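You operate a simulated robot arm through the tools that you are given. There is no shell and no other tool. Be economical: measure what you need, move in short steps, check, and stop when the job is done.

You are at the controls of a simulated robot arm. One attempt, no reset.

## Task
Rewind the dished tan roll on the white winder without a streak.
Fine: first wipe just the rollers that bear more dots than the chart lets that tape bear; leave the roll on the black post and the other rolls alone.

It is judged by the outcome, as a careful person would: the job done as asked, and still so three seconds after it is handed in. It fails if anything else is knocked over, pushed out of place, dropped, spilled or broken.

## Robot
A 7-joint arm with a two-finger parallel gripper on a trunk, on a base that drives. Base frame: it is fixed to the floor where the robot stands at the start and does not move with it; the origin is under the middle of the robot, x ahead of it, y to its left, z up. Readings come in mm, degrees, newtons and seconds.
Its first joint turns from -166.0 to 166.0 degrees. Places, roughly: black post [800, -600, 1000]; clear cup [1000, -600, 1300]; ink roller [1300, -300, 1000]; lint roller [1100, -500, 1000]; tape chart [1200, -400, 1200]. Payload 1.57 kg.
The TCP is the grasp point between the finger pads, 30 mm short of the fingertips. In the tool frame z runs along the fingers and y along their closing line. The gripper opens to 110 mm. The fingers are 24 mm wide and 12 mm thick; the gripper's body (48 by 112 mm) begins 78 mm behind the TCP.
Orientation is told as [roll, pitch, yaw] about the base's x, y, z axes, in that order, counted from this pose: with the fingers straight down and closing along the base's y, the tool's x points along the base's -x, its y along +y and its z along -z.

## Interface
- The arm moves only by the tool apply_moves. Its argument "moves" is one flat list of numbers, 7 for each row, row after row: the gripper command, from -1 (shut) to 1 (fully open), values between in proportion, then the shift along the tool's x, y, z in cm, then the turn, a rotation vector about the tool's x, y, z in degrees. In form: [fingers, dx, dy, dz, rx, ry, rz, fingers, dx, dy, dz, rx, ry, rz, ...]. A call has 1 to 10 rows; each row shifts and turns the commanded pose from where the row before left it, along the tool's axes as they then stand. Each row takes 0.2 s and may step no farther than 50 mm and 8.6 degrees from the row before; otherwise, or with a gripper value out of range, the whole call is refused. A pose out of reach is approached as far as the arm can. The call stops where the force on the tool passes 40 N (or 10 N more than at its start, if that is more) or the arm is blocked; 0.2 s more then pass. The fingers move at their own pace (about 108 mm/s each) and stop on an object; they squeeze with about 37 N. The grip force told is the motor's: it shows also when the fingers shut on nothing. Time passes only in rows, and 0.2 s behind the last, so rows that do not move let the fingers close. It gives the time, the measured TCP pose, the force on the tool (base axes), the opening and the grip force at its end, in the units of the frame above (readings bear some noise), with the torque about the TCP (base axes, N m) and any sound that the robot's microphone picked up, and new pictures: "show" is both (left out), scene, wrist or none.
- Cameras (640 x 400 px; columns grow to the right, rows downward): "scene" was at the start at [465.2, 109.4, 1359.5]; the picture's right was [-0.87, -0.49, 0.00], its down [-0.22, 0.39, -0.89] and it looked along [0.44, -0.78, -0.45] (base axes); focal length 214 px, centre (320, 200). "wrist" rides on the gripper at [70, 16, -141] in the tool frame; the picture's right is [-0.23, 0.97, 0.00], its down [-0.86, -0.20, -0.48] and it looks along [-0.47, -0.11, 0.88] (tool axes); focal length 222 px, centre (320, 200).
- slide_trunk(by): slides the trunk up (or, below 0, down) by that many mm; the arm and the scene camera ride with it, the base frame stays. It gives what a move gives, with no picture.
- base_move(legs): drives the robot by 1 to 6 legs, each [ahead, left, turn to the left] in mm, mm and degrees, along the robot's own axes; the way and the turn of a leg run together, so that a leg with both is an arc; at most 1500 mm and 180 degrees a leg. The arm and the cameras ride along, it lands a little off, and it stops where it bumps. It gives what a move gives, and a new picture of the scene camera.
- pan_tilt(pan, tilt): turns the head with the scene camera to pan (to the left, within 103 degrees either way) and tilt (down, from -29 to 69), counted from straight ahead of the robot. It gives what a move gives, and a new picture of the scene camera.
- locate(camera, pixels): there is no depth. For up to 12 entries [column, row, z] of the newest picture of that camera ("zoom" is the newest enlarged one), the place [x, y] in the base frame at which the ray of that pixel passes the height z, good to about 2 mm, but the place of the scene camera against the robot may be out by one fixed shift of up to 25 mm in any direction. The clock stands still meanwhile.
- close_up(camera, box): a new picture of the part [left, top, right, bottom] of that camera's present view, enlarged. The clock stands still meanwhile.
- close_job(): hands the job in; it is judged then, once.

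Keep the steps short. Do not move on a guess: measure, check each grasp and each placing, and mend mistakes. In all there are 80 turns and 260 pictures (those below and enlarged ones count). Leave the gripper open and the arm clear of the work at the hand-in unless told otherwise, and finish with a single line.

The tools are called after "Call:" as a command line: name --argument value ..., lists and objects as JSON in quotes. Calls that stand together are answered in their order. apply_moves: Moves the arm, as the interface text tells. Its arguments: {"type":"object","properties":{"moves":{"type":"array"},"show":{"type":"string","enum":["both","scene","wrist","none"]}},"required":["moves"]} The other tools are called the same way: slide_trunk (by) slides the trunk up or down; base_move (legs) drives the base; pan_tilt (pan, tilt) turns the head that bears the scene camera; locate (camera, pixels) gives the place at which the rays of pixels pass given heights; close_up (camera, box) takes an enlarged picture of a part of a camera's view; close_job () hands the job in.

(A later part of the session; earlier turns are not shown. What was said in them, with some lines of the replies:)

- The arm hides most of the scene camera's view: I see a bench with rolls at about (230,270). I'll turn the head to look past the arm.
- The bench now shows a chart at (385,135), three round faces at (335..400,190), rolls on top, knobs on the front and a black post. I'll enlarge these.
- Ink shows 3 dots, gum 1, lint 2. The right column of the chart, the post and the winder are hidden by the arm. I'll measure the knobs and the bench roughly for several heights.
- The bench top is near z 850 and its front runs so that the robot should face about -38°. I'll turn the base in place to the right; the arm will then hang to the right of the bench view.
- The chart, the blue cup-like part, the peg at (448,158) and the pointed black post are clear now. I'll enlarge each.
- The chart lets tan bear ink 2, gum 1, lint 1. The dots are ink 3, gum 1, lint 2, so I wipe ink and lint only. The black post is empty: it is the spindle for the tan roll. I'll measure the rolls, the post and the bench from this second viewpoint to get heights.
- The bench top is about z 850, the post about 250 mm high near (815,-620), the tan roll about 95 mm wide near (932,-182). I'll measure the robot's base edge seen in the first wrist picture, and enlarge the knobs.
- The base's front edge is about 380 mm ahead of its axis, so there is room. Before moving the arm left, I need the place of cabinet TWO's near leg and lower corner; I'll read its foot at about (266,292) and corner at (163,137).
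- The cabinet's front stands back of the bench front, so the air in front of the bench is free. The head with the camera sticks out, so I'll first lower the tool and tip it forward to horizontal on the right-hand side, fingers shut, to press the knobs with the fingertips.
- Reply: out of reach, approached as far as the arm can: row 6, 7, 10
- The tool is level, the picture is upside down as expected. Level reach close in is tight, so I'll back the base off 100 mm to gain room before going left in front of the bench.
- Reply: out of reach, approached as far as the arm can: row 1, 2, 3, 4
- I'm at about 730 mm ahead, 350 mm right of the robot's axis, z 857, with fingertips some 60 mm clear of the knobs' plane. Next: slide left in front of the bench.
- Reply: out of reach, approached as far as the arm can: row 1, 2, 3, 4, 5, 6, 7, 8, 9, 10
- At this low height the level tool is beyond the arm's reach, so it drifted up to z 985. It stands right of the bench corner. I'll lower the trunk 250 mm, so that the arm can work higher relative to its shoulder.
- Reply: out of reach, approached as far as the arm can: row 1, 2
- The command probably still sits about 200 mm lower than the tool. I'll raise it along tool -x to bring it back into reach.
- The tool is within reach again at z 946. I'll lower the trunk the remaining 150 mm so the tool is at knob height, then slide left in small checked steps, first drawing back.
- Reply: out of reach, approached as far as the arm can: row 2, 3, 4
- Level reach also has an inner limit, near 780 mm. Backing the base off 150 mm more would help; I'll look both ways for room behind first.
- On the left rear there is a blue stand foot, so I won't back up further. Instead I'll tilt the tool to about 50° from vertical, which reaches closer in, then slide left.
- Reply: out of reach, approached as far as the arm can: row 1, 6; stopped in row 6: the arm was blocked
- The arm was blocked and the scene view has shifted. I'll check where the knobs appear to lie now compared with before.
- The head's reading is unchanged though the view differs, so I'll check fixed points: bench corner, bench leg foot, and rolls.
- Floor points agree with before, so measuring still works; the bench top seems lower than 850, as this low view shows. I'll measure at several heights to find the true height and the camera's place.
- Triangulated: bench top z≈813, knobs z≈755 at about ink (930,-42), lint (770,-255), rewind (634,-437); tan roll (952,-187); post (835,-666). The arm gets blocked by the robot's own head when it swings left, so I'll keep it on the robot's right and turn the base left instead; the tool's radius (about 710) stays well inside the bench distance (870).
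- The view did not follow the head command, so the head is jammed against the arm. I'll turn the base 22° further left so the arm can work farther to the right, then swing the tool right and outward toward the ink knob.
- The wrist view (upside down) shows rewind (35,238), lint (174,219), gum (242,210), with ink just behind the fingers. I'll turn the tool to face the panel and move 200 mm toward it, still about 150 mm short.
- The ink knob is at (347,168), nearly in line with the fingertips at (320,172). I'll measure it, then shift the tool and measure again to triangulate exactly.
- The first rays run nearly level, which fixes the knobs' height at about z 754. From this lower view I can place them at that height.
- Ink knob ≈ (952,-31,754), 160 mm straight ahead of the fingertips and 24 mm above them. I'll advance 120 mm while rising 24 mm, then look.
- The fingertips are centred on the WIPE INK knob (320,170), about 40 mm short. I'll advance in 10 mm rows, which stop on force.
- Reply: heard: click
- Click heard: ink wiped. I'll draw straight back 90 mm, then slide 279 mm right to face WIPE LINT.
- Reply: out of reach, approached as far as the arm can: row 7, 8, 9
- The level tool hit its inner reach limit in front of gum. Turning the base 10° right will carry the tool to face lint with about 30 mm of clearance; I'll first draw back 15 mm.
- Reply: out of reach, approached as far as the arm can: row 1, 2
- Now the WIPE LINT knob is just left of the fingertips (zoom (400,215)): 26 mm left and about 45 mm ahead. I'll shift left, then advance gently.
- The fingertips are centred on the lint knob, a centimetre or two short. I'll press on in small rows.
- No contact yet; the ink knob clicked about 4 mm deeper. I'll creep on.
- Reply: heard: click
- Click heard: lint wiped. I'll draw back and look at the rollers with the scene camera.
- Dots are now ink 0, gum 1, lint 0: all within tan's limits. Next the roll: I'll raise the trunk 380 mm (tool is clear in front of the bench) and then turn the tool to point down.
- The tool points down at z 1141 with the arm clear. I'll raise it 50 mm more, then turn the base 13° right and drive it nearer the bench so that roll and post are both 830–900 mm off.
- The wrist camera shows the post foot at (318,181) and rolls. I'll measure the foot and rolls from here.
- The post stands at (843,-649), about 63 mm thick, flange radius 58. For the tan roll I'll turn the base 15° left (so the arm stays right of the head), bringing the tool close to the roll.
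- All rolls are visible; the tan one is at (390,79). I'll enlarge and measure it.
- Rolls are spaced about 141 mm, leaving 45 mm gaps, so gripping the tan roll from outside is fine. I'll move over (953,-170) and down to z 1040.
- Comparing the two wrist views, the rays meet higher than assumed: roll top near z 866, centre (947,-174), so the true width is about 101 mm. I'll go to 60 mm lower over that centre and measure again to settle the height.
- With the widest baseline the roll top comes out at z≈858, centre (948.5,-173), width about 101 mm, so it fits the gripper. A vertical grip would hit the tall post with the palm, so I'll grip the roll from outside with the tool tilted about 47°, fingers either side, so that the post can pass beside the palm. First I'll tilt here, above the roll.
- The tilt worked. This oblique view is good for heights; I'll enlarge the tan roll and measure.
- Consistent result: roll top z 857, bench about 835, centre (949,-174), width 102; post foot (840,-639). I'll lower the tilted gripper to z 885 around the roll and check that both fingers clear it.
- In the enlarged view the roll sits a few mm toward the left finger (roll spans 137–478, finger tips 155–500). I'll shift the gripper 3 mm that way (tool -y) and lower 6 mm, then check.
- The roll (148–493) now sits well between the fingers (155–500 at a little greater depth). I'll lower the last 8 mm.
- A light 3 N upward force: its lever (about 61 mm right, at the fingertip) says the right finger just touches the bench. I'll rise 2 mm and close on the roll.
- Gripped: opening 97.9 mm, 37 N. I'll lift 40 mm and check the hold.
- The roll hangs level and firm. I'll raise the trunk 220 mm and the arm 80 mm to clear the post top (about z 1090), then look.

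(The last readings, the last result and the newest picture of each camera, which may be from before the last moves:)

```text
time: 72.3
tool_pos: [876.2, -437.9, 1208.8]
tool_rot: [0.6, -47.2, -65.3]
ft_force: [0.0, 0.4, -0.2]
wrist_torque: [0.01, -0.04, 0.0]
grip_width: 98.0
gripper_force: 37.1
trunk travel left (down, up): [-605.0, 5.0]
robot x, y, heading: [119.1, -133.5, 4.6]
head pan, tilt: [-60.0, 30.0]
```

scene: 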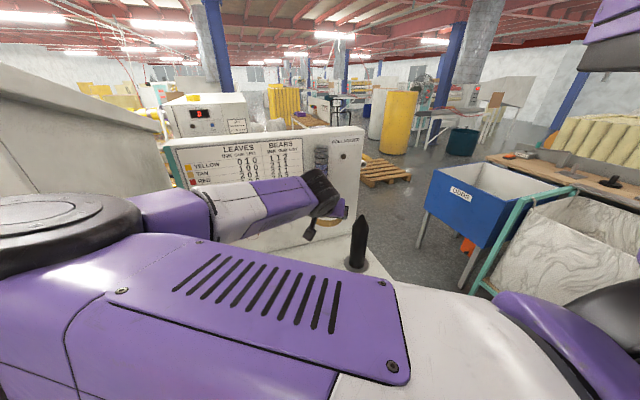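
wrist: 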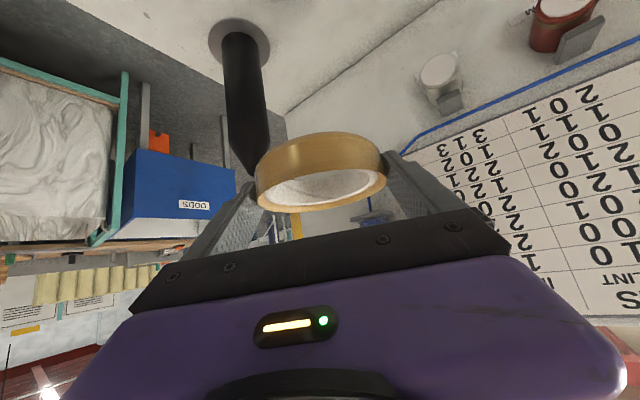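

The roll is held level; the post shows at base (240,42) and tip (256,178). I'll measure both.

Call:
close_up --camera "wrist" --box '[190, 0, 350, 200]'

Call:
locate --camera "wrist" --pixels '[[256, 178, 1110], [256, 178, 1100], [256, 178, 1090], [256, 178, 1080], [256, 178, 1070], [240, 43, 839], [210, 43, 839], [270, 43, 839], [240, 19, 839], [224, 50, 845], [257, 50, 845]]'

```text
2.00 times, centred on (270, 100) of wrist
```

zoom: 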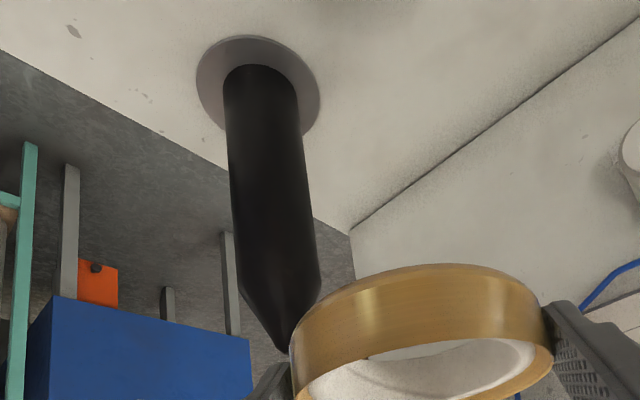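

```text
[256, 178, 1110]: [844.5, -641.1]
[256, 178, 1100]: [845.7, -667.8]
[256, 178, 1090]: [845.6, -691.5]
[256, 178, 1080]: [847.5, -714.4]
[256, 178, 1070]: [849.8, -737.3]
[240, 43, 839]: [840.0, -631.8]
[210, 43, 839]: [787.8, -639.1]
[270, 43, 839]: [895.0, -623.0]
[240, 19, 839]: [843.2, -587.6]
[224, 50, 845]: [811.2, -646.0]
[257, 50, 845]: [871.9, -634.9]
```

Post tip z≈1110, foot (840,-639), upright, about 62 mm thick. Now I'll measure the held roll's centre relative to the tool.

Call:
close_up --camera "wrist" --box '[240, 110, 400, 230]'

```text
3.33 times, centred on (320, 170) of wrist
```

zoom: 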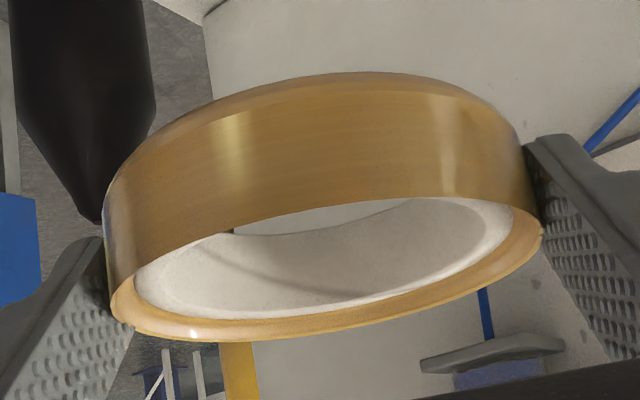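

Call:
locate --camera "zoom" --pixels '[[326, 268, 1197], [326, 268, 1193], [110, 305, 1195], [542, 232, 1195], [310, 205, 1195], [345, 332, 1195]]'

```text
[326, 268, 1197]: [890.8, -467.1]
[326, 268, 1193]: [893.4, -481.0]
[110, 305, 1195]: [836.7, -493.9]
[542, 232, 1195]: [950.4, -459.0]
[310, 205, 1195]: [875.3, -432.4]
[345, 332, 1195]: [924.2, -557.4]
```

The roll centre is about 15 mm ahead of the TCP. Post centre (840,-637). I'll turn the base 12° right to bring the roll near the post; it stays 60 mm above the tip.

Call:
base_move --legs '[[0, 0, -12]]'

Call:
apply_moves --moves '[-1, 0, 0, 0, 0, 0, 0]' --show "wrist"

```text
time: 73.4
tool_pos: [795.4, -591.7, 1208.9]
tool_rot: [0.6, -47.1, -77.6]
ft_force: [0.1, 0.7, -1.1]
wrist_torque: [0.01, -0.02, 0.01]
grip_width: 98.2
gripper_force: 36.7
trunk travel left (down, up): [-605.0, 5.0]
robot x, y, heading: [116.8, -132.2, -7.5]
head pan, tilt: [-60.0, 30.0]
```

scene: 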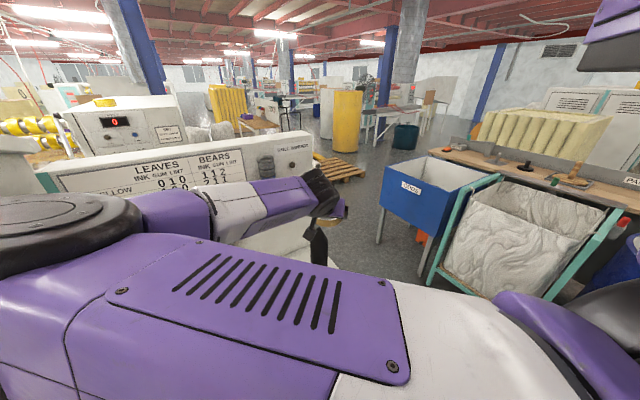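

```text
time: 73.8
tool_pos: [795.9, -591.1, 1209.8]
tool_rot: [0.7, -47.1, -77.5]
ft_force: [-0.1, -0.2, -0.8]
wrist_torque: [0.01, 0.0, -0.01]
grip_width: 97.7
gripper_force: 37.3
trunk travel left (down, up): [-605.0, 5.0]
robot x, y, heading: [113.8, -129.6, -7.3]
head pan, tilt: [-60.0, 30.0]
```

wrist: 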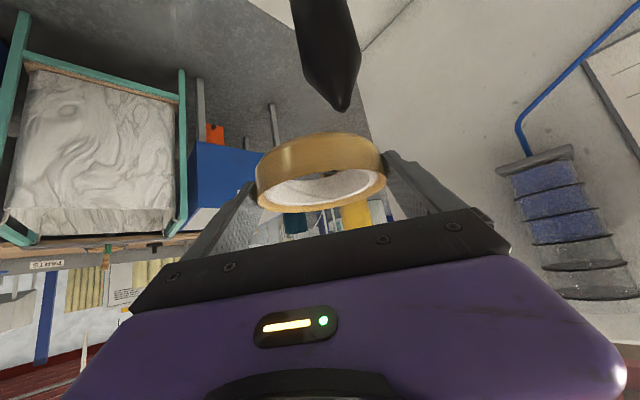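

The post tip shows at (340,110). I'll measure it from here.

Call:
close_up --camera "wrist" --box '[260, 0, 420, 120]'

Call:
locate --camera "wrist" --pixels '[[341, 111, 1120], [341, 111, 1110], [341, 111, 1100], [330, 60, 1070], [341, 111, 1090]]'

```text
3.33 times, centred on (340, 60) of wrist
```

zoom: 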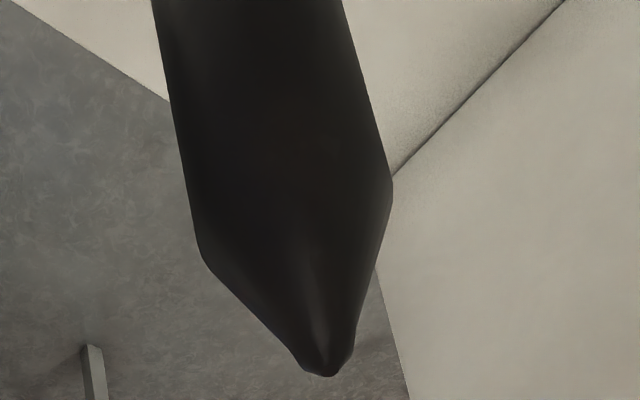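

```text
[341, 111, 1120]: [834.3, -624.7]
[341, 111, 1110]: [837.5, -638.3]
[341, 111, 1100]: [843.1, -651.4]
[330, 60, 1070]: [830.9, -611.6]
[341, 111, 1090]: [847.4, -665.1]
```

The tip is at (838,-640), agreeing with the foot. The roll centre must move 40 mm forward and 32 mm left. I'll do that at this height and look.

Call:
apply_moves --moves '[-1, -1.38, 1.6, 1.49, 0, 0, 0, -1, -1.37, 1.6, 1.48, 0, 0, 0]' --show "wrist"

Call:
close_up --camera "wrist" --box '[240, 80, 400, 230]'

```text
time: 74.4
tool_pos: [835.3, -623.4, 1208.2]
tool_rot: [0.5, -47.1, -77.5]
ft_force: [0.3, 0.3, -1.3]
wrist_torque: [0.03, -0.01, -0.02]
grip_width: 98.1
gripper_force: 37.4
trunk travel left (down, up): [-605.0, 5.0]
robot x, y, heading: [117.5, -134.7, -7.6]
head pan, tilt: [-60.0, 30.0]
```

wrist: 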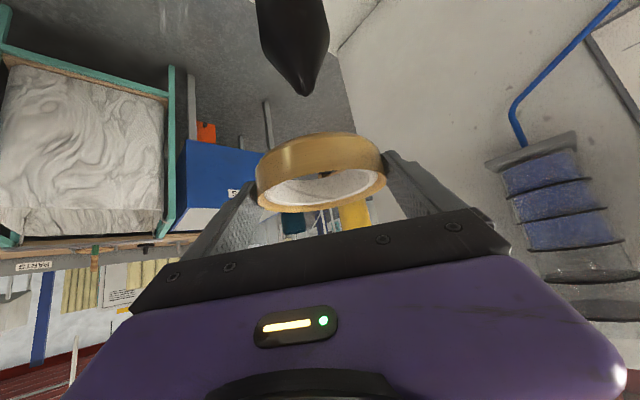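

```text
2.67 times, centred on (320, 155) of wrist
```

zoom: 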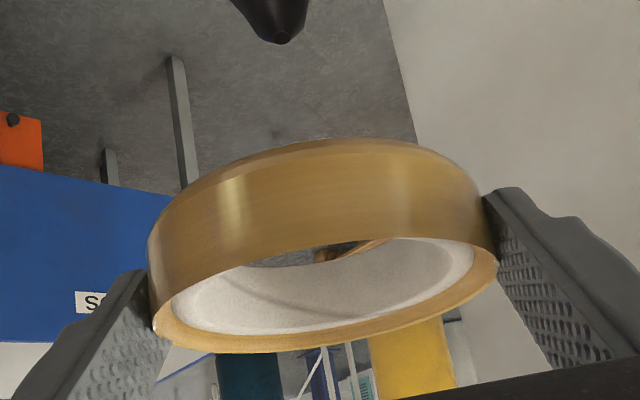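

Call:
locate --camera "wrist" --pixels '[[305, 95, 1115], [305, 95, 1110], [305, 95, 1105]]'

Call:
slide_trunk --by -55

Call:
close_up --camera "wrist" --box '[200, 60, 440, 240]'

```text
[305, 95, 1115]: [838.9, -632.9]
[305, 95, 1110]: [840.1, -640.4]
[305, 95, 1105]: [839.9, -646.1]
```

```text
time: 75.4
tool_pos: [835.4, -623.6, 1153.5]
tool_rot: [0.6, -47.1, -77.5]
ft_force: [0.5, -1.0, -0.4]
wrist_torque: [0.02, 0.0, -0.01]
grip_width: 98.1
gripper_force: 37.0
trunk travel left (down, up): [-550.0, 60.0]
robot x, y, heading: [118.6, -136.3, -7.5]
head pan, tilt: [-60.0, 30.0]
```

```text
2.22 times, centred on (320, 150) of wrist
```

zoom: 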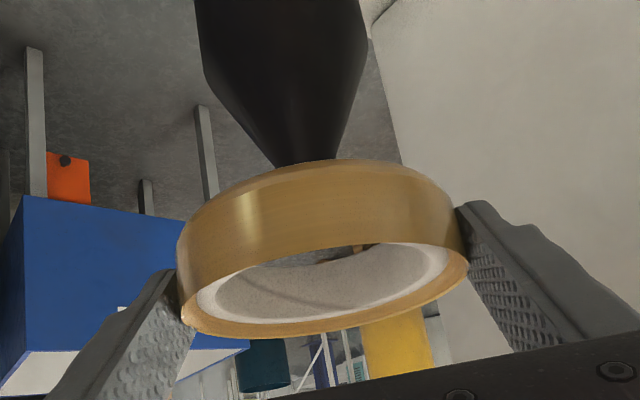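

The tip is passing just under the roll. I'll lower 25 mm more and look for the tip inside the bore.

Call:
slide_trunk --by -28

Call:
close_up --camera "wrist" --box '[200, 60, 440, 240]'

```text
time: 76.1
tool_pos: [835.6, -624.1, 1125.5]
tool_rot: [0.6, -47.1, -77.5]
ft_force: [0.6, -0.1, -1.0]
wrist_torque: [0.03, 0.05, -0.01]
grip_width: 97.9
gripper_force: 36.8
trunk travel left (down, up): [-522.0, 88.0]
robot x, y, heading: [118.4, -135.5, -7.4]
head pan, tilt: [-60.0, 30.0]
```

```text
2.22 times, centred on (320, 150) of wrist
```

zoom: 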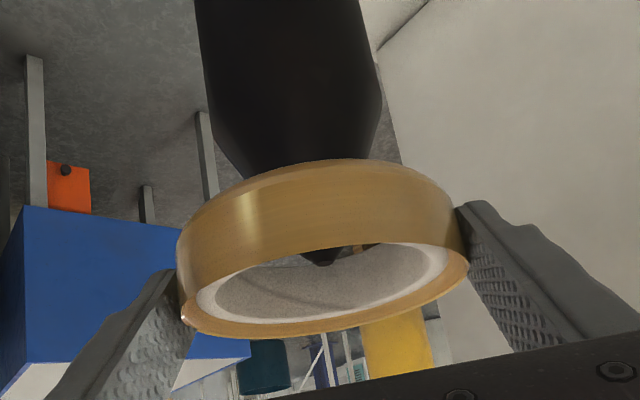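

The tip is inside the bore, centred sideways (322,262). Another 20 mm down, then check again.

Call:
slide_trunk --by -20

Call:
close_up --camera "wrist" --box '[200, 60, 440, 240]'

```text
time: 76.8
tool_pos: [835.4, -624.4, 1105.7]
tool_rot: [0.6, -47.0, -77.5]
ft_force: [-0.6, 0.1, -1.2]
wrist_torque: [-0.01, -0.01, 0.0]
grip_width: 98.2
gripper_force: 37.0
trunk travel left (down, up): [-502.0, 108.0]
robot x, y, heading: [115.4, -134.3, -7.5]
head pan, tilt: [-60.0, 30.0]
```

```text
2.22 times, centred on (320, 150) of wrist
```

zoom: 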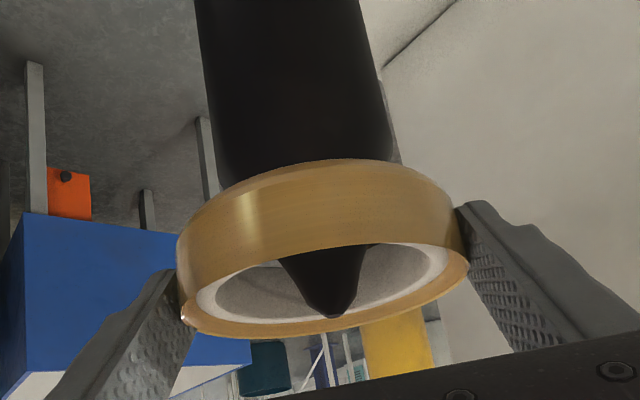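

Still centred within a couple of millimetres, no force. I'll continue 30 mm down to where the full post width enters.

Call:
slide_trunk --by -25

Call:
close_up --camera "wrist" --box '[240, 110, 400, 230]'

```text
time: 77.5
tool_pos: [835.4, -624.2, 1079.8]
tool_rot: [0.7, -47.2, -77.4]
ft_force: [-0.2, 0.0, -0.3]
wrist_torque: [0.02, 0.0, 0.01]
grip_width: 98.0
gripper_force: 36.6
trunk travel left (down, up): [-477.0, 133.0]
robot x, y, heading: [117.1, -134.6, -7.5]
head pan, tilt: [-60.0, 30.0]
```

```text
3.33 times, centred on (320, 170) of wrist
```

zoom: 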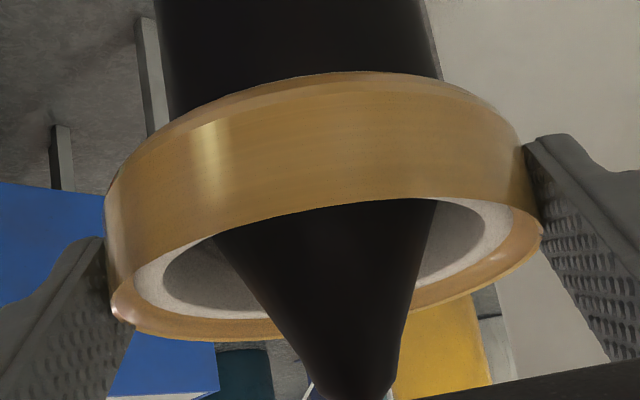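

Centred sideways (post 215–437, roll mid 326). I'll go on 25 mm, watching forces.

Call:
slide_trunk --by -25

Call:
apply_moves --moves '[-1, 0, 0, 0, 0, 0, 0]' --show "both"

```text
time: 78.2
tool_pos: [836.6, -623.8, 1055.4]
tool_rot: [0.5, -47.1, -77.4]
ft_force: [0.0, -0.3, -0.5]
wrist_torque: [0.0, 0.01, -0.02]
grip_width: 97.9
gripper_force: 37.0
trunk travel left (down, up): [-452.0, 158.0]
robot x, y, heading: [117.7, -129.5, -7.3]
head pan, tilt: [-60.0, 30.0]
```

```text
time: 78.6
tool_pos: [835.2, -623.5, 1055.3]
tool_rot: [0.7, -47.1, -77.5]
ft_force: [-0.6, 0.1, -0.2]
wrist_torque: [0.02, 0.01, -0.01]
grip_width: 97.8
gripper_force: 36.5
trunk travel left (down, up): [-452.0, 158.0]
robot x, y, heading: [119.3, -133.3, -7.4]
head pan, tilt: [-60.0, 30.0]
```

scene: 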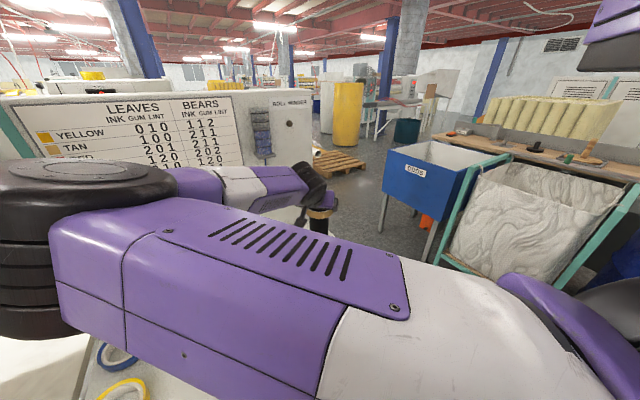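
wrist: 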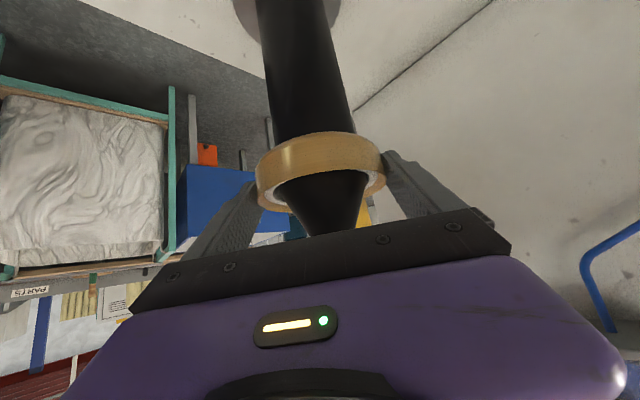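

The roll now surrounds the full post with no side force, and the tip passes the palm's upper side freely. I'll lower 100 mm.

Call:
slide_trunk --by -100

Call:
apply_moves --moves '[-1, 0, 0, 0, 0, 0, 0]' --show "wrist"

```text
time: 79.9
tool_pos: [835.8, -624.2, 954.3]
tool_rot: [0.6, -47.1, -77.5]
ft_force: [0.6, 0.4, -1.2]
wrist_torque: [-0.01, -0.01, -0.01]
grip_width: 97.9
gripper_force: 37.0
trunk travel left (down, up): [-352.0, 258.0]
robot x, y, heading: [119.7, -134.6, -7.3]
head pan, tilt: [-60.0, 30.0]
```

```text
time: 80.3
tool_pos: [835.1, -624.2, 955.0]
tool_rot: [0.6, -47.1, -77.5]
ft_force: [0.8, -0.2, -0.7]
wrist_torque: [-0.02, 0.01, -0.01]
grip_width: 98.0
gripper_force: 36.5
trunk travel left (down, up): [-352.0, 258.0]
robot x, y, heading: [119.7, -134.3, -7.3]
head pan, tilt: [-60.0, 30.0]
```

wrist: 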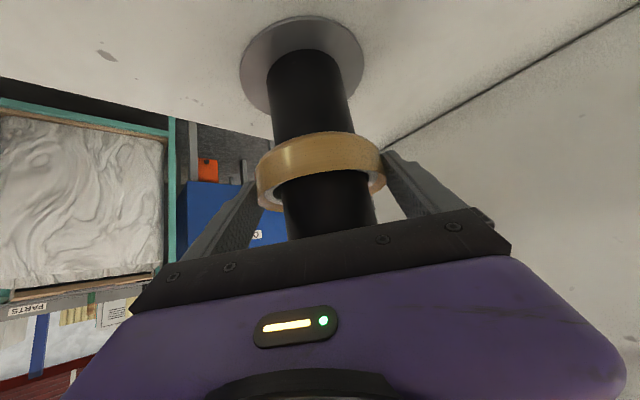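

All clear. I'll lower 70 mm, to about 8 mm above the flange.

Call:
slide_trunk --by -70

Call:
apply_moves --moves '[-1, 0, 0, 0, 0, 0, 0]' --show "wrist"

Call:
close_up --camera "wrist" --box '[220, 80, 420, 230]'

```text
time: 81.4
tool_pos: [835.1, -624.2, 885.2]
tool_rot: [0.6, -47.1, -77.5]
ft_force: [-0.4, -0.6, -0.4]
wrist_torque: [0.01, 0.01, 0.0]
grip_width: 97.7
gripper_force: 36.9
trunk travel left (down, up): [-282.0, 328.0]
robot x, y, heading: [117.9, -135.2, -7.8]
head pan, tilt: [-60.0, 30.0]
```

```text
time: 81.8
tool_pos: [834.8, -623.6, 884.6]
tool_rot: [0.5, -47.1, -77.5]
ft_force: [0.1, 0.3, 0.0]
wrist_torque: [0.0, 0.01, 0.03]
grip_width: 98.0
gripper_force: 36.9
trunk travel left (down, up): [-282.0, 328.0]
robot x, y, heading: [117.5, -131.3, -7.3]
head pan, tilt: [-60.0, 30.0]
```

wrist: 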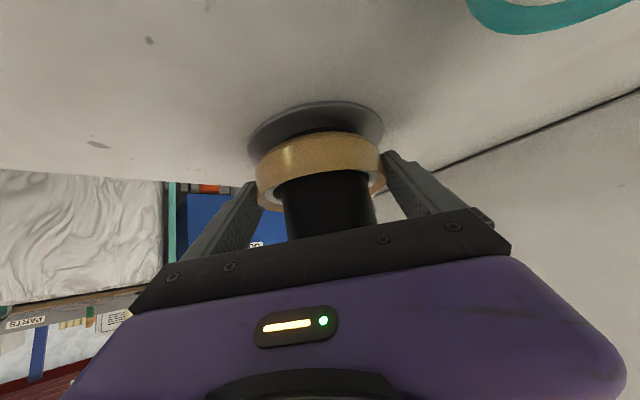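

```text
2.67 times, centred on (320, 155) of wrist
```

zoom: 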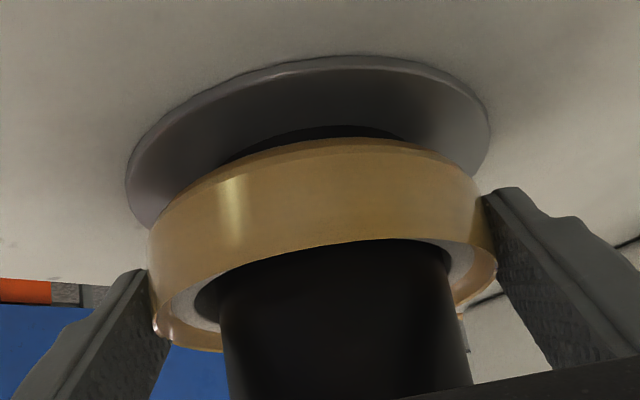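

The roll is about 10 mm above the flange. I'll lower in 3 mm steps, watching for contact.

Call:
apply_moves --moves '[-1, 0.22, 0, 0.2, 0, 0, 0, -1, 0.22, 0, 0.2, 0, 0, 0]' --show "none"

Call:
apply_moves --moves '[-1, 0.15, 0, 0.14, 0, 0, 0]' --show "none"

Call:
close_up --camera "wrist" --box '[220, 80, 420, 230]'

```text
time: 82.4
tool_pos: [835.0, -624.5, 880.5]
tool_rot: [0.6, -47.1, -77.6]
ft_force: [0.2, -0.3, -0.1]
wrist_torque: [0.0, 0.0, 0.0]
grip_width: 98.0
gripper_force: 37.4
trunk travel left (down, up): [-282.0, 328.0]
robot x, y, heading: [116.4, -132.9, -7.4]
head pan, tilt: [-60.0, 30.0]
```

```text
time: 82.8
tool_pos: [836.0, -623.6, 877.0]
tool_rot: [0.7, -47.0, -77.4]
ft_force: [0.4, -0.4, -0.6]
wrist_torque: [0.0, 0.01, 0.01]
grip_width: 98.1
gripper_force: 37.3
trunk travel left (down, up): [-282.0, 328.0]
robot x, y, heading: [118.8, -131.3, -7.3]
head pan, tilt: [-60.0, 30.0]
```

```text
2.67 times, centred on (320, 155) of wrist
```

zoom: 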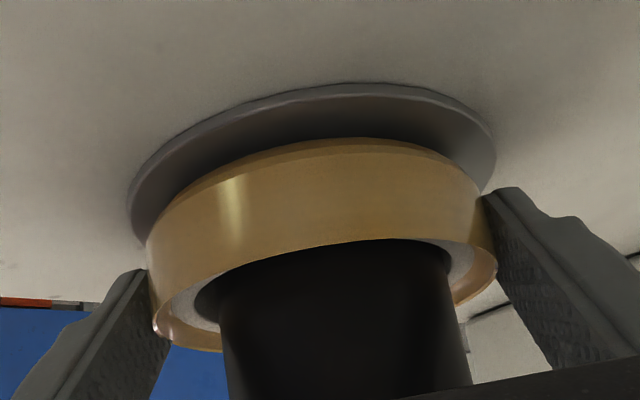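

Nearly down. Two more steps of 2 mm.

Call:
apply_moves --moves '[-1, 0.15, 0, 0.14, 0, 0, 0]' --show "none"

Call:
apply_moves --moves '[-1, 0.11, 0, 0.1, 0, 0, 0]' --show "none"

Call:
close_up --camera "wrist" --box '[220, 80, 420, 230]'

```text
time: 83.2
tool_pos: [836.1, -624.1, 877.3]
tool_rot: [0.6, -47.2, -77.6]
ft_force: [0.1, -0.6, -1.3]
wrist_torque: [0.01, -0.02, 0.01]
grip_width: 97.9
gripper_force: 37.3
trunk travel left (down, up): [-282.0, 328.0]
robot x, y, heading: [117.1, -132.5, -7.7]
head pan, tilt: [-60.0, 30.0]
```

```text
time: 83.6
tool_pos: [835.1, -623.4, 875.9]
tool_rot: [0.7, -47.3, -77.6]
ft_force: [0.7, 1.6, 5.5]
wrist_torque: [-0.04, 0.24, -0.05]
grip_width: 97.6
gripper_force: 36.7
trunk travel left (down, up): [-282.0, 328.0]
robot x, y, heading: [118.4, -131.9, -7.7]
head pan, tilt: [-60.0, 30.0]
```

```text
2.67 times, centred on (320, 155) of wrist
```

zoom: 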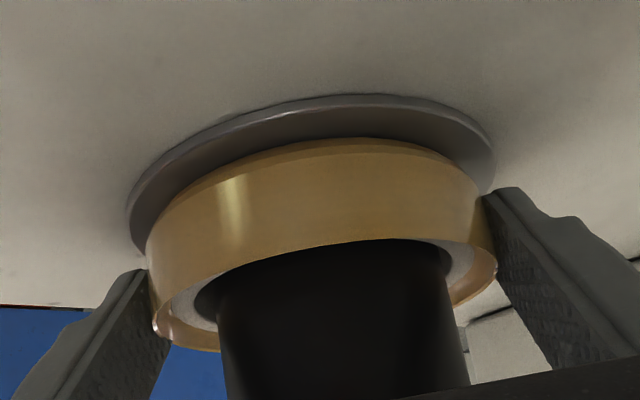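

Contact felt (5.5 N): the right fingertip or roll touches the flange. I'll rise 1 mm and open the fingers.

Call:
apply_moves --moves '[-1, -0.08, 0, -0.07, 0, 0, 0, 1, 0, 0, 0, 0, 0, 0, 1, 0, 0, 0, 0, 0, 0, 1, 0, 0, 0, 0, 0, 0]' --show "none"

Call:
close_up --camera "wrist" --box '[220, 80, 420, 230]'

```text
time: 84.6
tool_pos: [836.3, -623.9, 876.0]
tool_rot: [0.7, -47.1, -77.5]
ft_force: [-0.2, -0.1, -0.2]
wrist_torque: [-0.02, -0.02, 0.01]
grip_width: 110.0
gripper_force: 0.1
trunk travel left (down, up): [-282.0, 328.0]
robot x, y, heading: [116.4, -130.4, -7.6]
head pan, tilt: [-60.0, 30.0]
```

```text
2.67 times, centred on (320, 155) of wrist
```

zoom: 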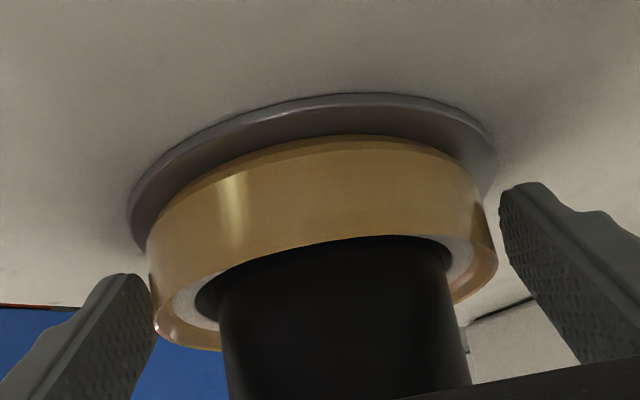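

The roll rests on the flange around the post. I'll withdraw the open fingers back along the tool's axis and check.

Call:
apply_moves --moves '[1, 0, 0, -3, 0, 0, 0, 1, 0, 0, -4, 0, 0, 0, 1, 0, 0, -4, 0, 0, 0, 1, 0, 0, -4, 0, 0, 0, 1, 0, 0, -4, 0, 0, 0, 1, -2, 0, -4, 0, 0, 0]' --show "wrist"

Call:
close_up --camera "wrist" --box '[220, 60, 420, 210]'

```text
time: 86.0
tool_pos: [733.3, -555.0, 1017.5]
tool_rot: [-1.7, -47.8, -87.2]
ft_force: [-0.4, 0.2, -0.6]
wrist_torque: [-0.01, -0.02, 0.05]
grip_width: 109.8
gripper_force: 0.0
trunk travel left (down, up): [-282.0, 328.0]
robot x, y, heading: [118.4, -134.2, -7.4]
head pan, tilt: [-60.0, 30.0]
stopped in row 6: the arm was blocked; the commanded pose is now the measured one
```

wrist: 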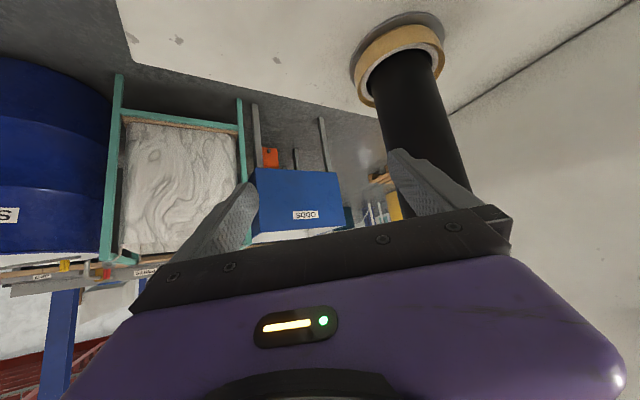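

```text
2.67 times, centred on (320, 135) of wrist
```

zoom: 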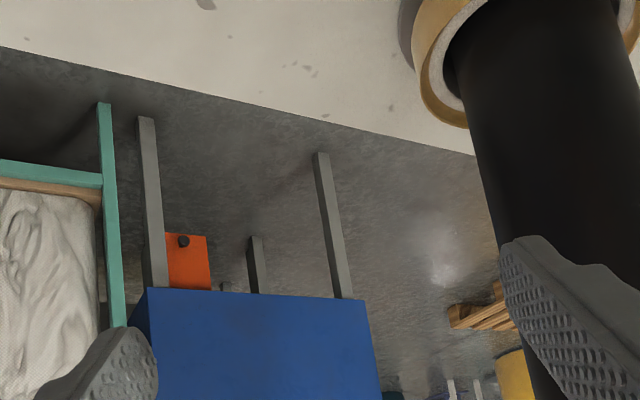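

The roll sits flat on the flange. The arm stopped against its inner limit, but is clear of the post. For REWIND the robot must stand farther off: I'll drive back to near its earlier, proven spot, about (-80,62), heading about -5.

Call:
base_move --legs '[[-222, 167, 0], [0, 0, 3]]'

Call:
apply_moves --moves '[-1, 0, -1, 1, 0, 0, 0]' --show "wrist"

```text
time: 88.3
tool_pos: [563.1, -324.2, 1016.6]
tool_rot: [-1.4, -47.7, -83.9]
ft_force: [-1.0, -0.4, -0.3]
wrist_torque: [0.01, -0.01, -0.03]
grip_width: 109.7
gripper_force: 0.0
trunk travel left (down, up): [-282.0, 328.0]
robot x, y, heading: [-73.2, 61.5, -4.1]
head pan, tilt: [-60.0, 30.0]
```

scene: 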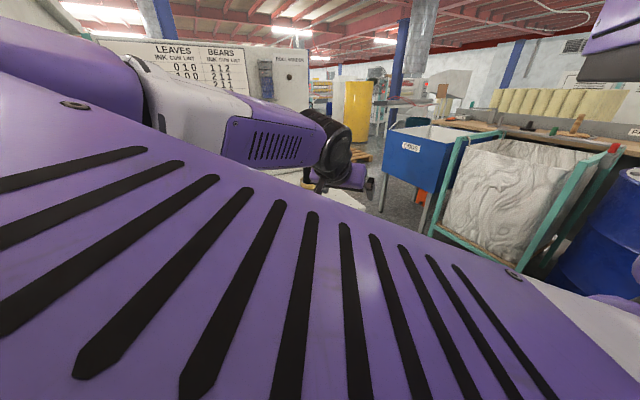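

```text
time: 88.7
tool_pos: [553.1, -331.8, 1009.0]
tool_rot: [-1.5, -47.7, -83.9]
ft_force: [0.1, 0.6, -0.1]
wrist_torque: [-0.01, 0.04, 0.0]
grip_width: 28.2
gripper_force: 0.2
trunk travel left (down, up): [-282.0, 328.0]
robot x, y, heading: [-71.8, 59.9, -4.0]
head pan, tilt: [-60.0, 30.0]
```

wrist: 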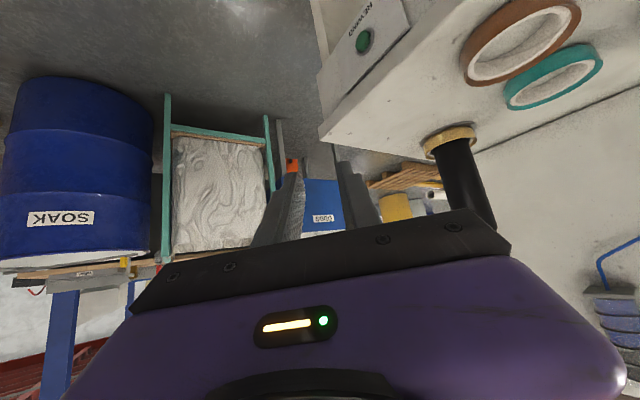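

REWIND shows at (363,40). The tool points at about -85°, and must face -37°. I'll turn it left 48° in place, fingers shut.

Call:
apply_moves --moves '[-1, 0, 0, 0, -6.2, 0, -5.65, -1, 0, 0, 0, -6.2, 0, -5.65, -1, 0, 0, 0, -6.2, 0, -5.65, -1, 0, 0, 0, -6.2, 0, -5.65, -1, 0, 0, 0, -6.2, 0, -5.65, -1, 0, 0, 0, -4.5, 0, -4.1]' --show "wrist"

```text
time: 90.1
tool_pos: [554.7, -333.3, 1009.7]
tool_rot: [-1.0, -47.0, -36.0]
ft_force: [0.4, 0.5, 0.0]
wrist_torque: [0.03, 0.03, 0.0]
grip_width: 0.0
gripper_force: 21.2
trunk travel left (down, up): [-282.0, 328.0]
robot x, y, heading: [-70.4, 59.6, -4.1]
head pan, tilt: [-60.0, 30.0]
```

wrist: 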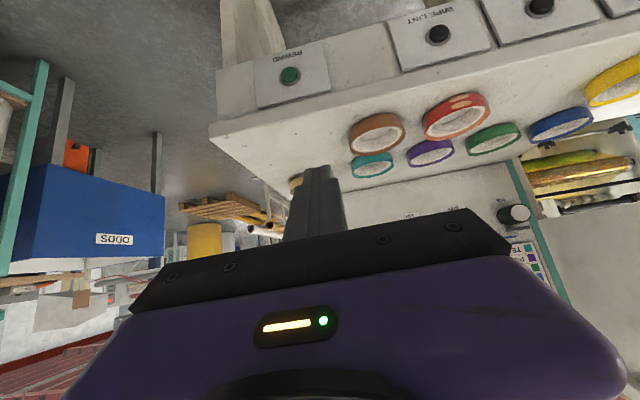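

Now it faces the panel. I'll lower the trunk 245 mm to knob height; the fingertips are about 100 mm in front of the panel.

Call:
slide_trunk --by -245

Call:
apply_moves --moves '[-1, 0, 0, 0, 0, -8.5, 0, -1, -0.5, 0, 0.8, 0, -8.5, 0]' --show "wrist"

```text
time: 92.6
tool_pos: [553.8, -333.2, 765.4]
tool_rot: [-1.1, -46.9, -36.3]
ft_force: [0.7, 0.2, -0.6]
wrist_torque: [-0.01, -0.03, 0.0]
grip_width: 0.0
gripper_force: 21.6
trunk travel left (down, up): [-37.0, 573.0]
robot x, y, heading: [-72.8, 61.8, -4.5]
head pan, tilt: [-60.0, 30.0]
```

```text
time: 93.2
tool_pos: [561.4, -339.5, 764.1]
tool_rot: [-1.9, -64.2, -35.3]
ft_force: [-0.9, 0.0, 0.6]
wrist_torque: [0.0, 0.03, -0.01]
grip_width: 0.2
gripper_force: 21.3
trunk travel left (down, up): [-37.0, 573.0]
robot x, y, heading: [-74.1, 60.2, -4.1]
head pan, tilt: [-60.0, 30.0]
```

wrist: 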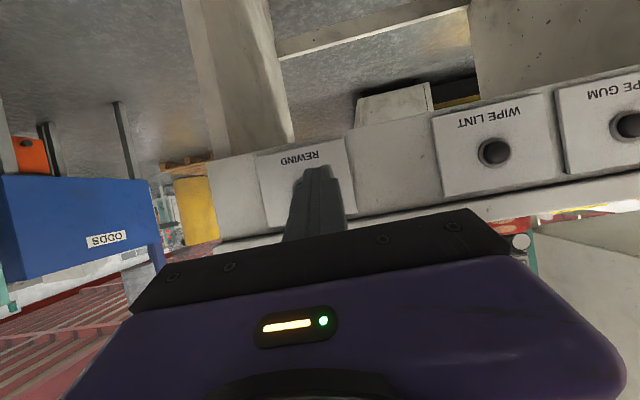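

The rewind knob is hidden just right of the fingertips (about 26 mm by measurement). I'll shift right, approach 50 mm and look closely.

Call:
apply_moves --moves '[-1, 0, -2.6, 0, 0, 0, 0, -1, -1.24, 0, 2.18, 0, 0, 0, -1, -1.24, 0, 2.18, 0, 0, 0]' --show "none"

Call:
close_up --camera "wrist" --box '[220, 100, 420, 225]'

```text
time: 94.0
tool_pos: [587.4, -390.4, 768.3]
tool_rot: [-1.6, -64.0, -35.4]
ft_force: [-0.1, 0.0, 0.1]
wrist_torque: [0.0, -0.02, 0.0]
grip_width: 0.3
gripper_force: 21.1
trunk travel left (down, up): [-37.0, 573.0]
robot x, y, heading: [-75.0, 58.1, -4.1]
head pan, tilt: [-60.0, 30.0]
```

```text
3.20 times, centred on (320, 162) of wrist
```

zoom: 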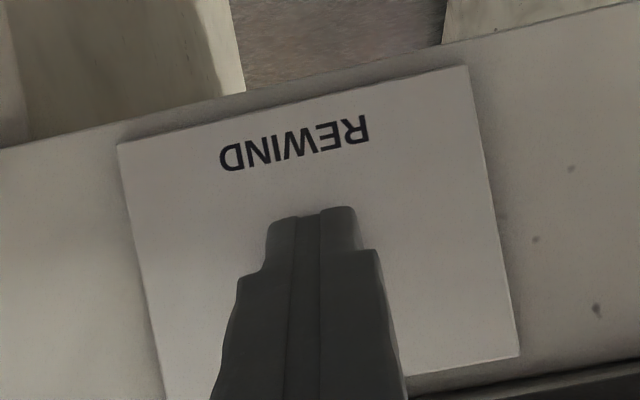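

The plate's layout puts the knob right behind the fingertips (about (316,256) in the enlargement), 44 mm ahead. I'll advance 35 mm gently.

Call:
apply_moves --moves '[-1, -0.44, 0, 0.9, 0, 0, 0, -1, -0.44, 0, 0.9, 0, 0, 0, -1, -0.44, 0, 0.9, 0, 0, 0, -1, -0.2, 0, 0.4, 0, 0, 0]' --show "none"

Call:
close_up --camera "wrist" --box '[220, 100, 420, 225]'

```text
time: 95.0
tool_pos: [614.3, -410.3, 768.3]
tool_rot: [-1.6, -64.1, -35.4]
ft_force: [-0.8, -0.1, 0.1]
wrist_torque: [0.03, 0.02, 0.0]
grip_width: 0.0
gripper_force: 21.5
trunk travel left (down, up): [-37.0, 573.0]
robot x, y, heading: [-70.9, 59.1, -4.3]
head pan, tilt: [-60.0, 30.0]
```

```text
3.20 times, centred on (320, 162) of wrist
```

zoom: 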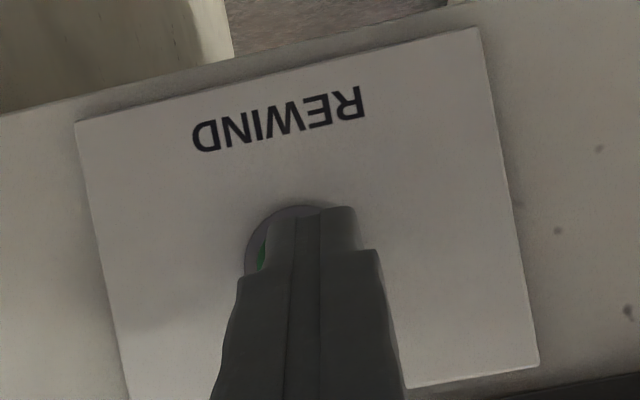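

The green knob peeks out slightly left in the picture; I'll shift 4 mm that way and press.

Call:
apply_moves --moves '[-1, 0, -0.4, 0, 0, 0, 0, -1, -0.22, 0, 0.45, 0, 0, 0, -1, -0.22, 0, 0.45, 0, 0, 0]' --show "none"

```text
time: 95.8
tool_pos: [619.4, -419.6, 768.3]
tool_rot: [-1.6, -63.9, -35.6]
ft_force: [0.8, 0.6, 0.2]
wrist_torque: [0.01, 0.01, -0.04]
grip_width: 0.0
gripper_force: 21.2
trunk travel left (down, up): [-37.0, 573.0]
robot x, y, heading: [-78.6, 62.0, -4.0]
head pan, tilt: [-60.0, 30.0]
```

Call:
apply_moves --moves '[-1, -0.18, 0, 0.36, 0, 0, 0, -1, -0.18, 0, 0.36, 0, 0, 0]' --show "none"

```text
time: 96.4
tool_pos: [623.0, -424.0, 769.0]
tool_rot: [-1.7, -63.9, -35.5]
ft_force: [-8.6, 11.0, 2.3]
wrist_torque: [-0.06, -0.03, 0.11]
grip_width: 0.0
gripper_force: 21.5
trunk travel left (down, up): [-37.0, 573.0]
robot x, y, heading: [-75.6, 63.1, -4.0]
head pan, tilt: [-60.0, 30.0]
heard: click
5 turns are left
```

Click: rewind started. I'll back off, open the fingers, wait, and look.

Call:
apply_moves --moves '[-1, 1, 0, -2, 0, 0, 0, -1, 1.5, 0, -3, 0, 0, 0, -1, 1.5, 0, -3, 0, 0, 0, 1, 0, 0, 0, 0, 8, 0, 1, 0, 0, 0, 0, 8, 0, 1, 0, 0, 0, 0, 0, 0, 1, 0, 0, 0, 0, 0, 0, 1, 0, 0, 0, 0, 0, 0]' --show "both"

```text
time: 98.2
tool_pos: [554.4, -372.2, 766.9]
tool_rot: [-1.1, -47.9, -36.1]
ft_force: [0.5, -0.1, -0.9]
wrist_torque: [0.01, 0.01, -0.02]
grip_width: 110.1
gripper_force: 0.0
trunk travel left (down, up): [-37.0, 573.0]
robot x, y, heading: [-74.6, 60.9, -4.2]
head pan, tilt: [-60.0, 30.0]
4 turns are left
```

scene: 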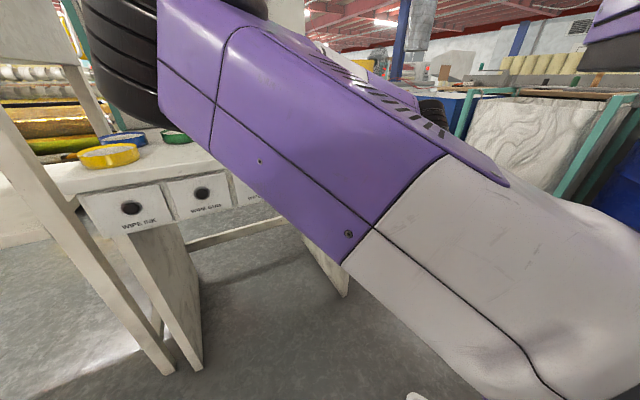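
wrist: 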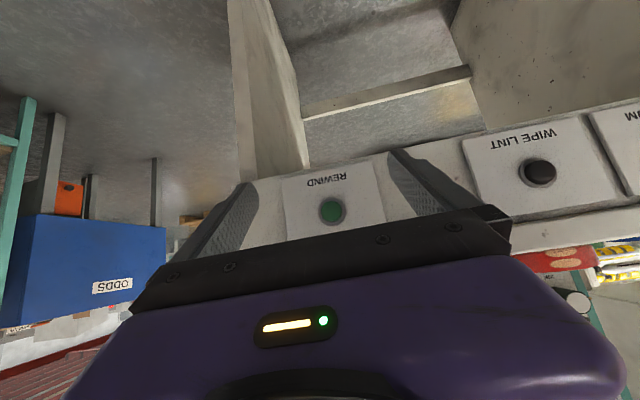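

The arm is clear. I'll raise the trunk and look at the post and rollers once more.

Call:
slide_trunk --by 245

Call:
apply_moves --moves '[1, 0, 0, 0, 0, 0, 0, 1, 0, 0, 0, 0, 0, 0, 1, 0, 0, 0, 0, 0, 0]' --show "both"

```text
time: 100.8
tool_pos: [553.9, -372.8, 1011.2]
tool_rot: [-1.1, -48.0, -36.2]
ft_force: [-0.4, -0.7, 0.0]
wrist_torque: [-0.01, -0.04, -0.03]
grip_width: 110.0
gripper_force: 0.1
trunk travel left (down, up): [-282.0, 328.0]
robot x, y, heading: [-72.6, 58.9, -4.1]
head pan, tilt: [-60.0, 30.0]
```

```text
time: 101.6
tool_pos: [553.1, -370.8, 1010.8]
tool_rot: [-1.1, -47.9, -36.1]
ft_force: [0.1, 0.2, 0.1]
wrist_torque: [-0.02, -0.02, -0.02]
grip_width: 110.2
gripper_force: 0.1
trunk travel left (down, up): [-282.0, 328.0]
robot x, y, heading: [-76.0, 62.4, -4.2]
head pan, tilt: [-60.0, 30.0]
3 turns are left
```

scene: 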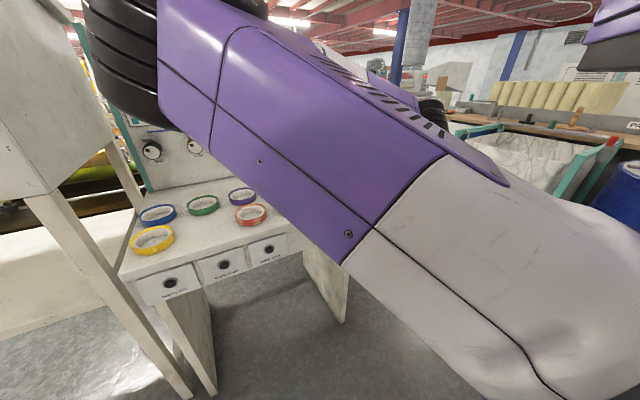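
wrist: 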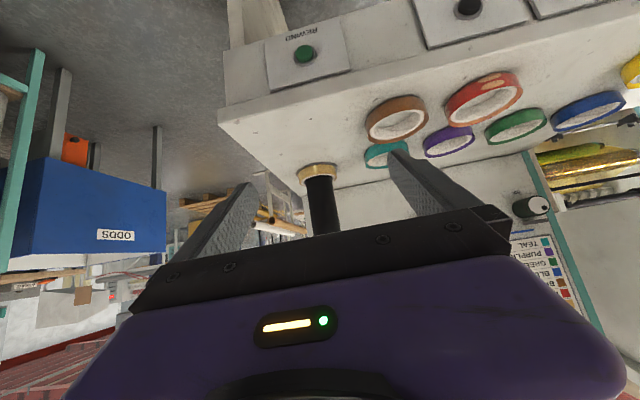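

The ink roller now shows one dot (tan leaves 1 ink), so the rewind ran. One last close look at the roll before handing in.

Call:
close_up --camera "wrist" --box '[270, 140, 398, 240]'

Call:
close_up --camera "scene" --box '[120, 120, 248, 200]'

```text
4.00 times, centred on (334, 190) of wrist
```

zoom: 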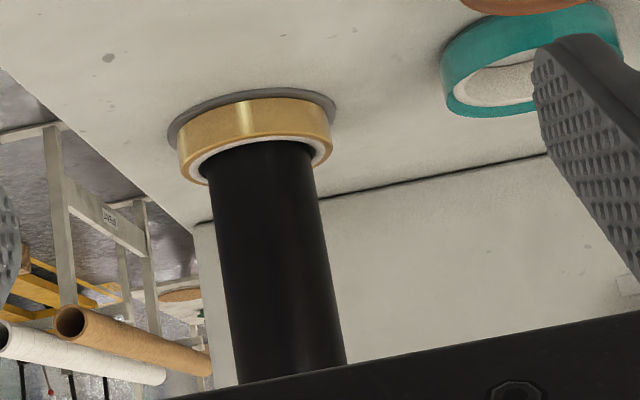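

```text
5.00 times, centred on (184, 160) of scene
2 turns are left
```

zoom: 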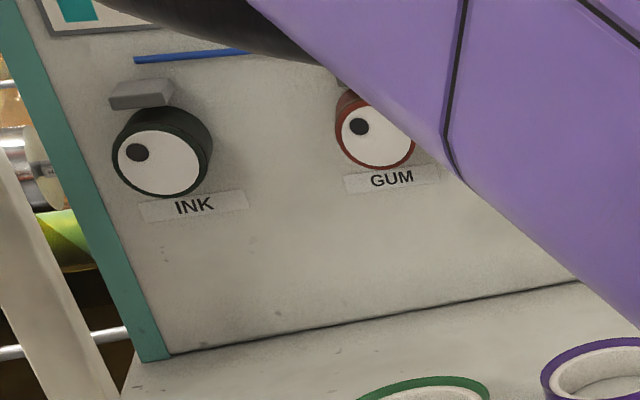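

The tan roll sits flat on the post without a streak, ink and gum each show one dot, and the gripper is open and clear. I'm handing the job in.

Call:
close_job

```text
The job is handed in.
```

The ink and lint rollers were wiped, gum was left alone, and the tan roll was rewound with no streak visible in the last close-up; it sits on the black post and the other rolls were not touched.
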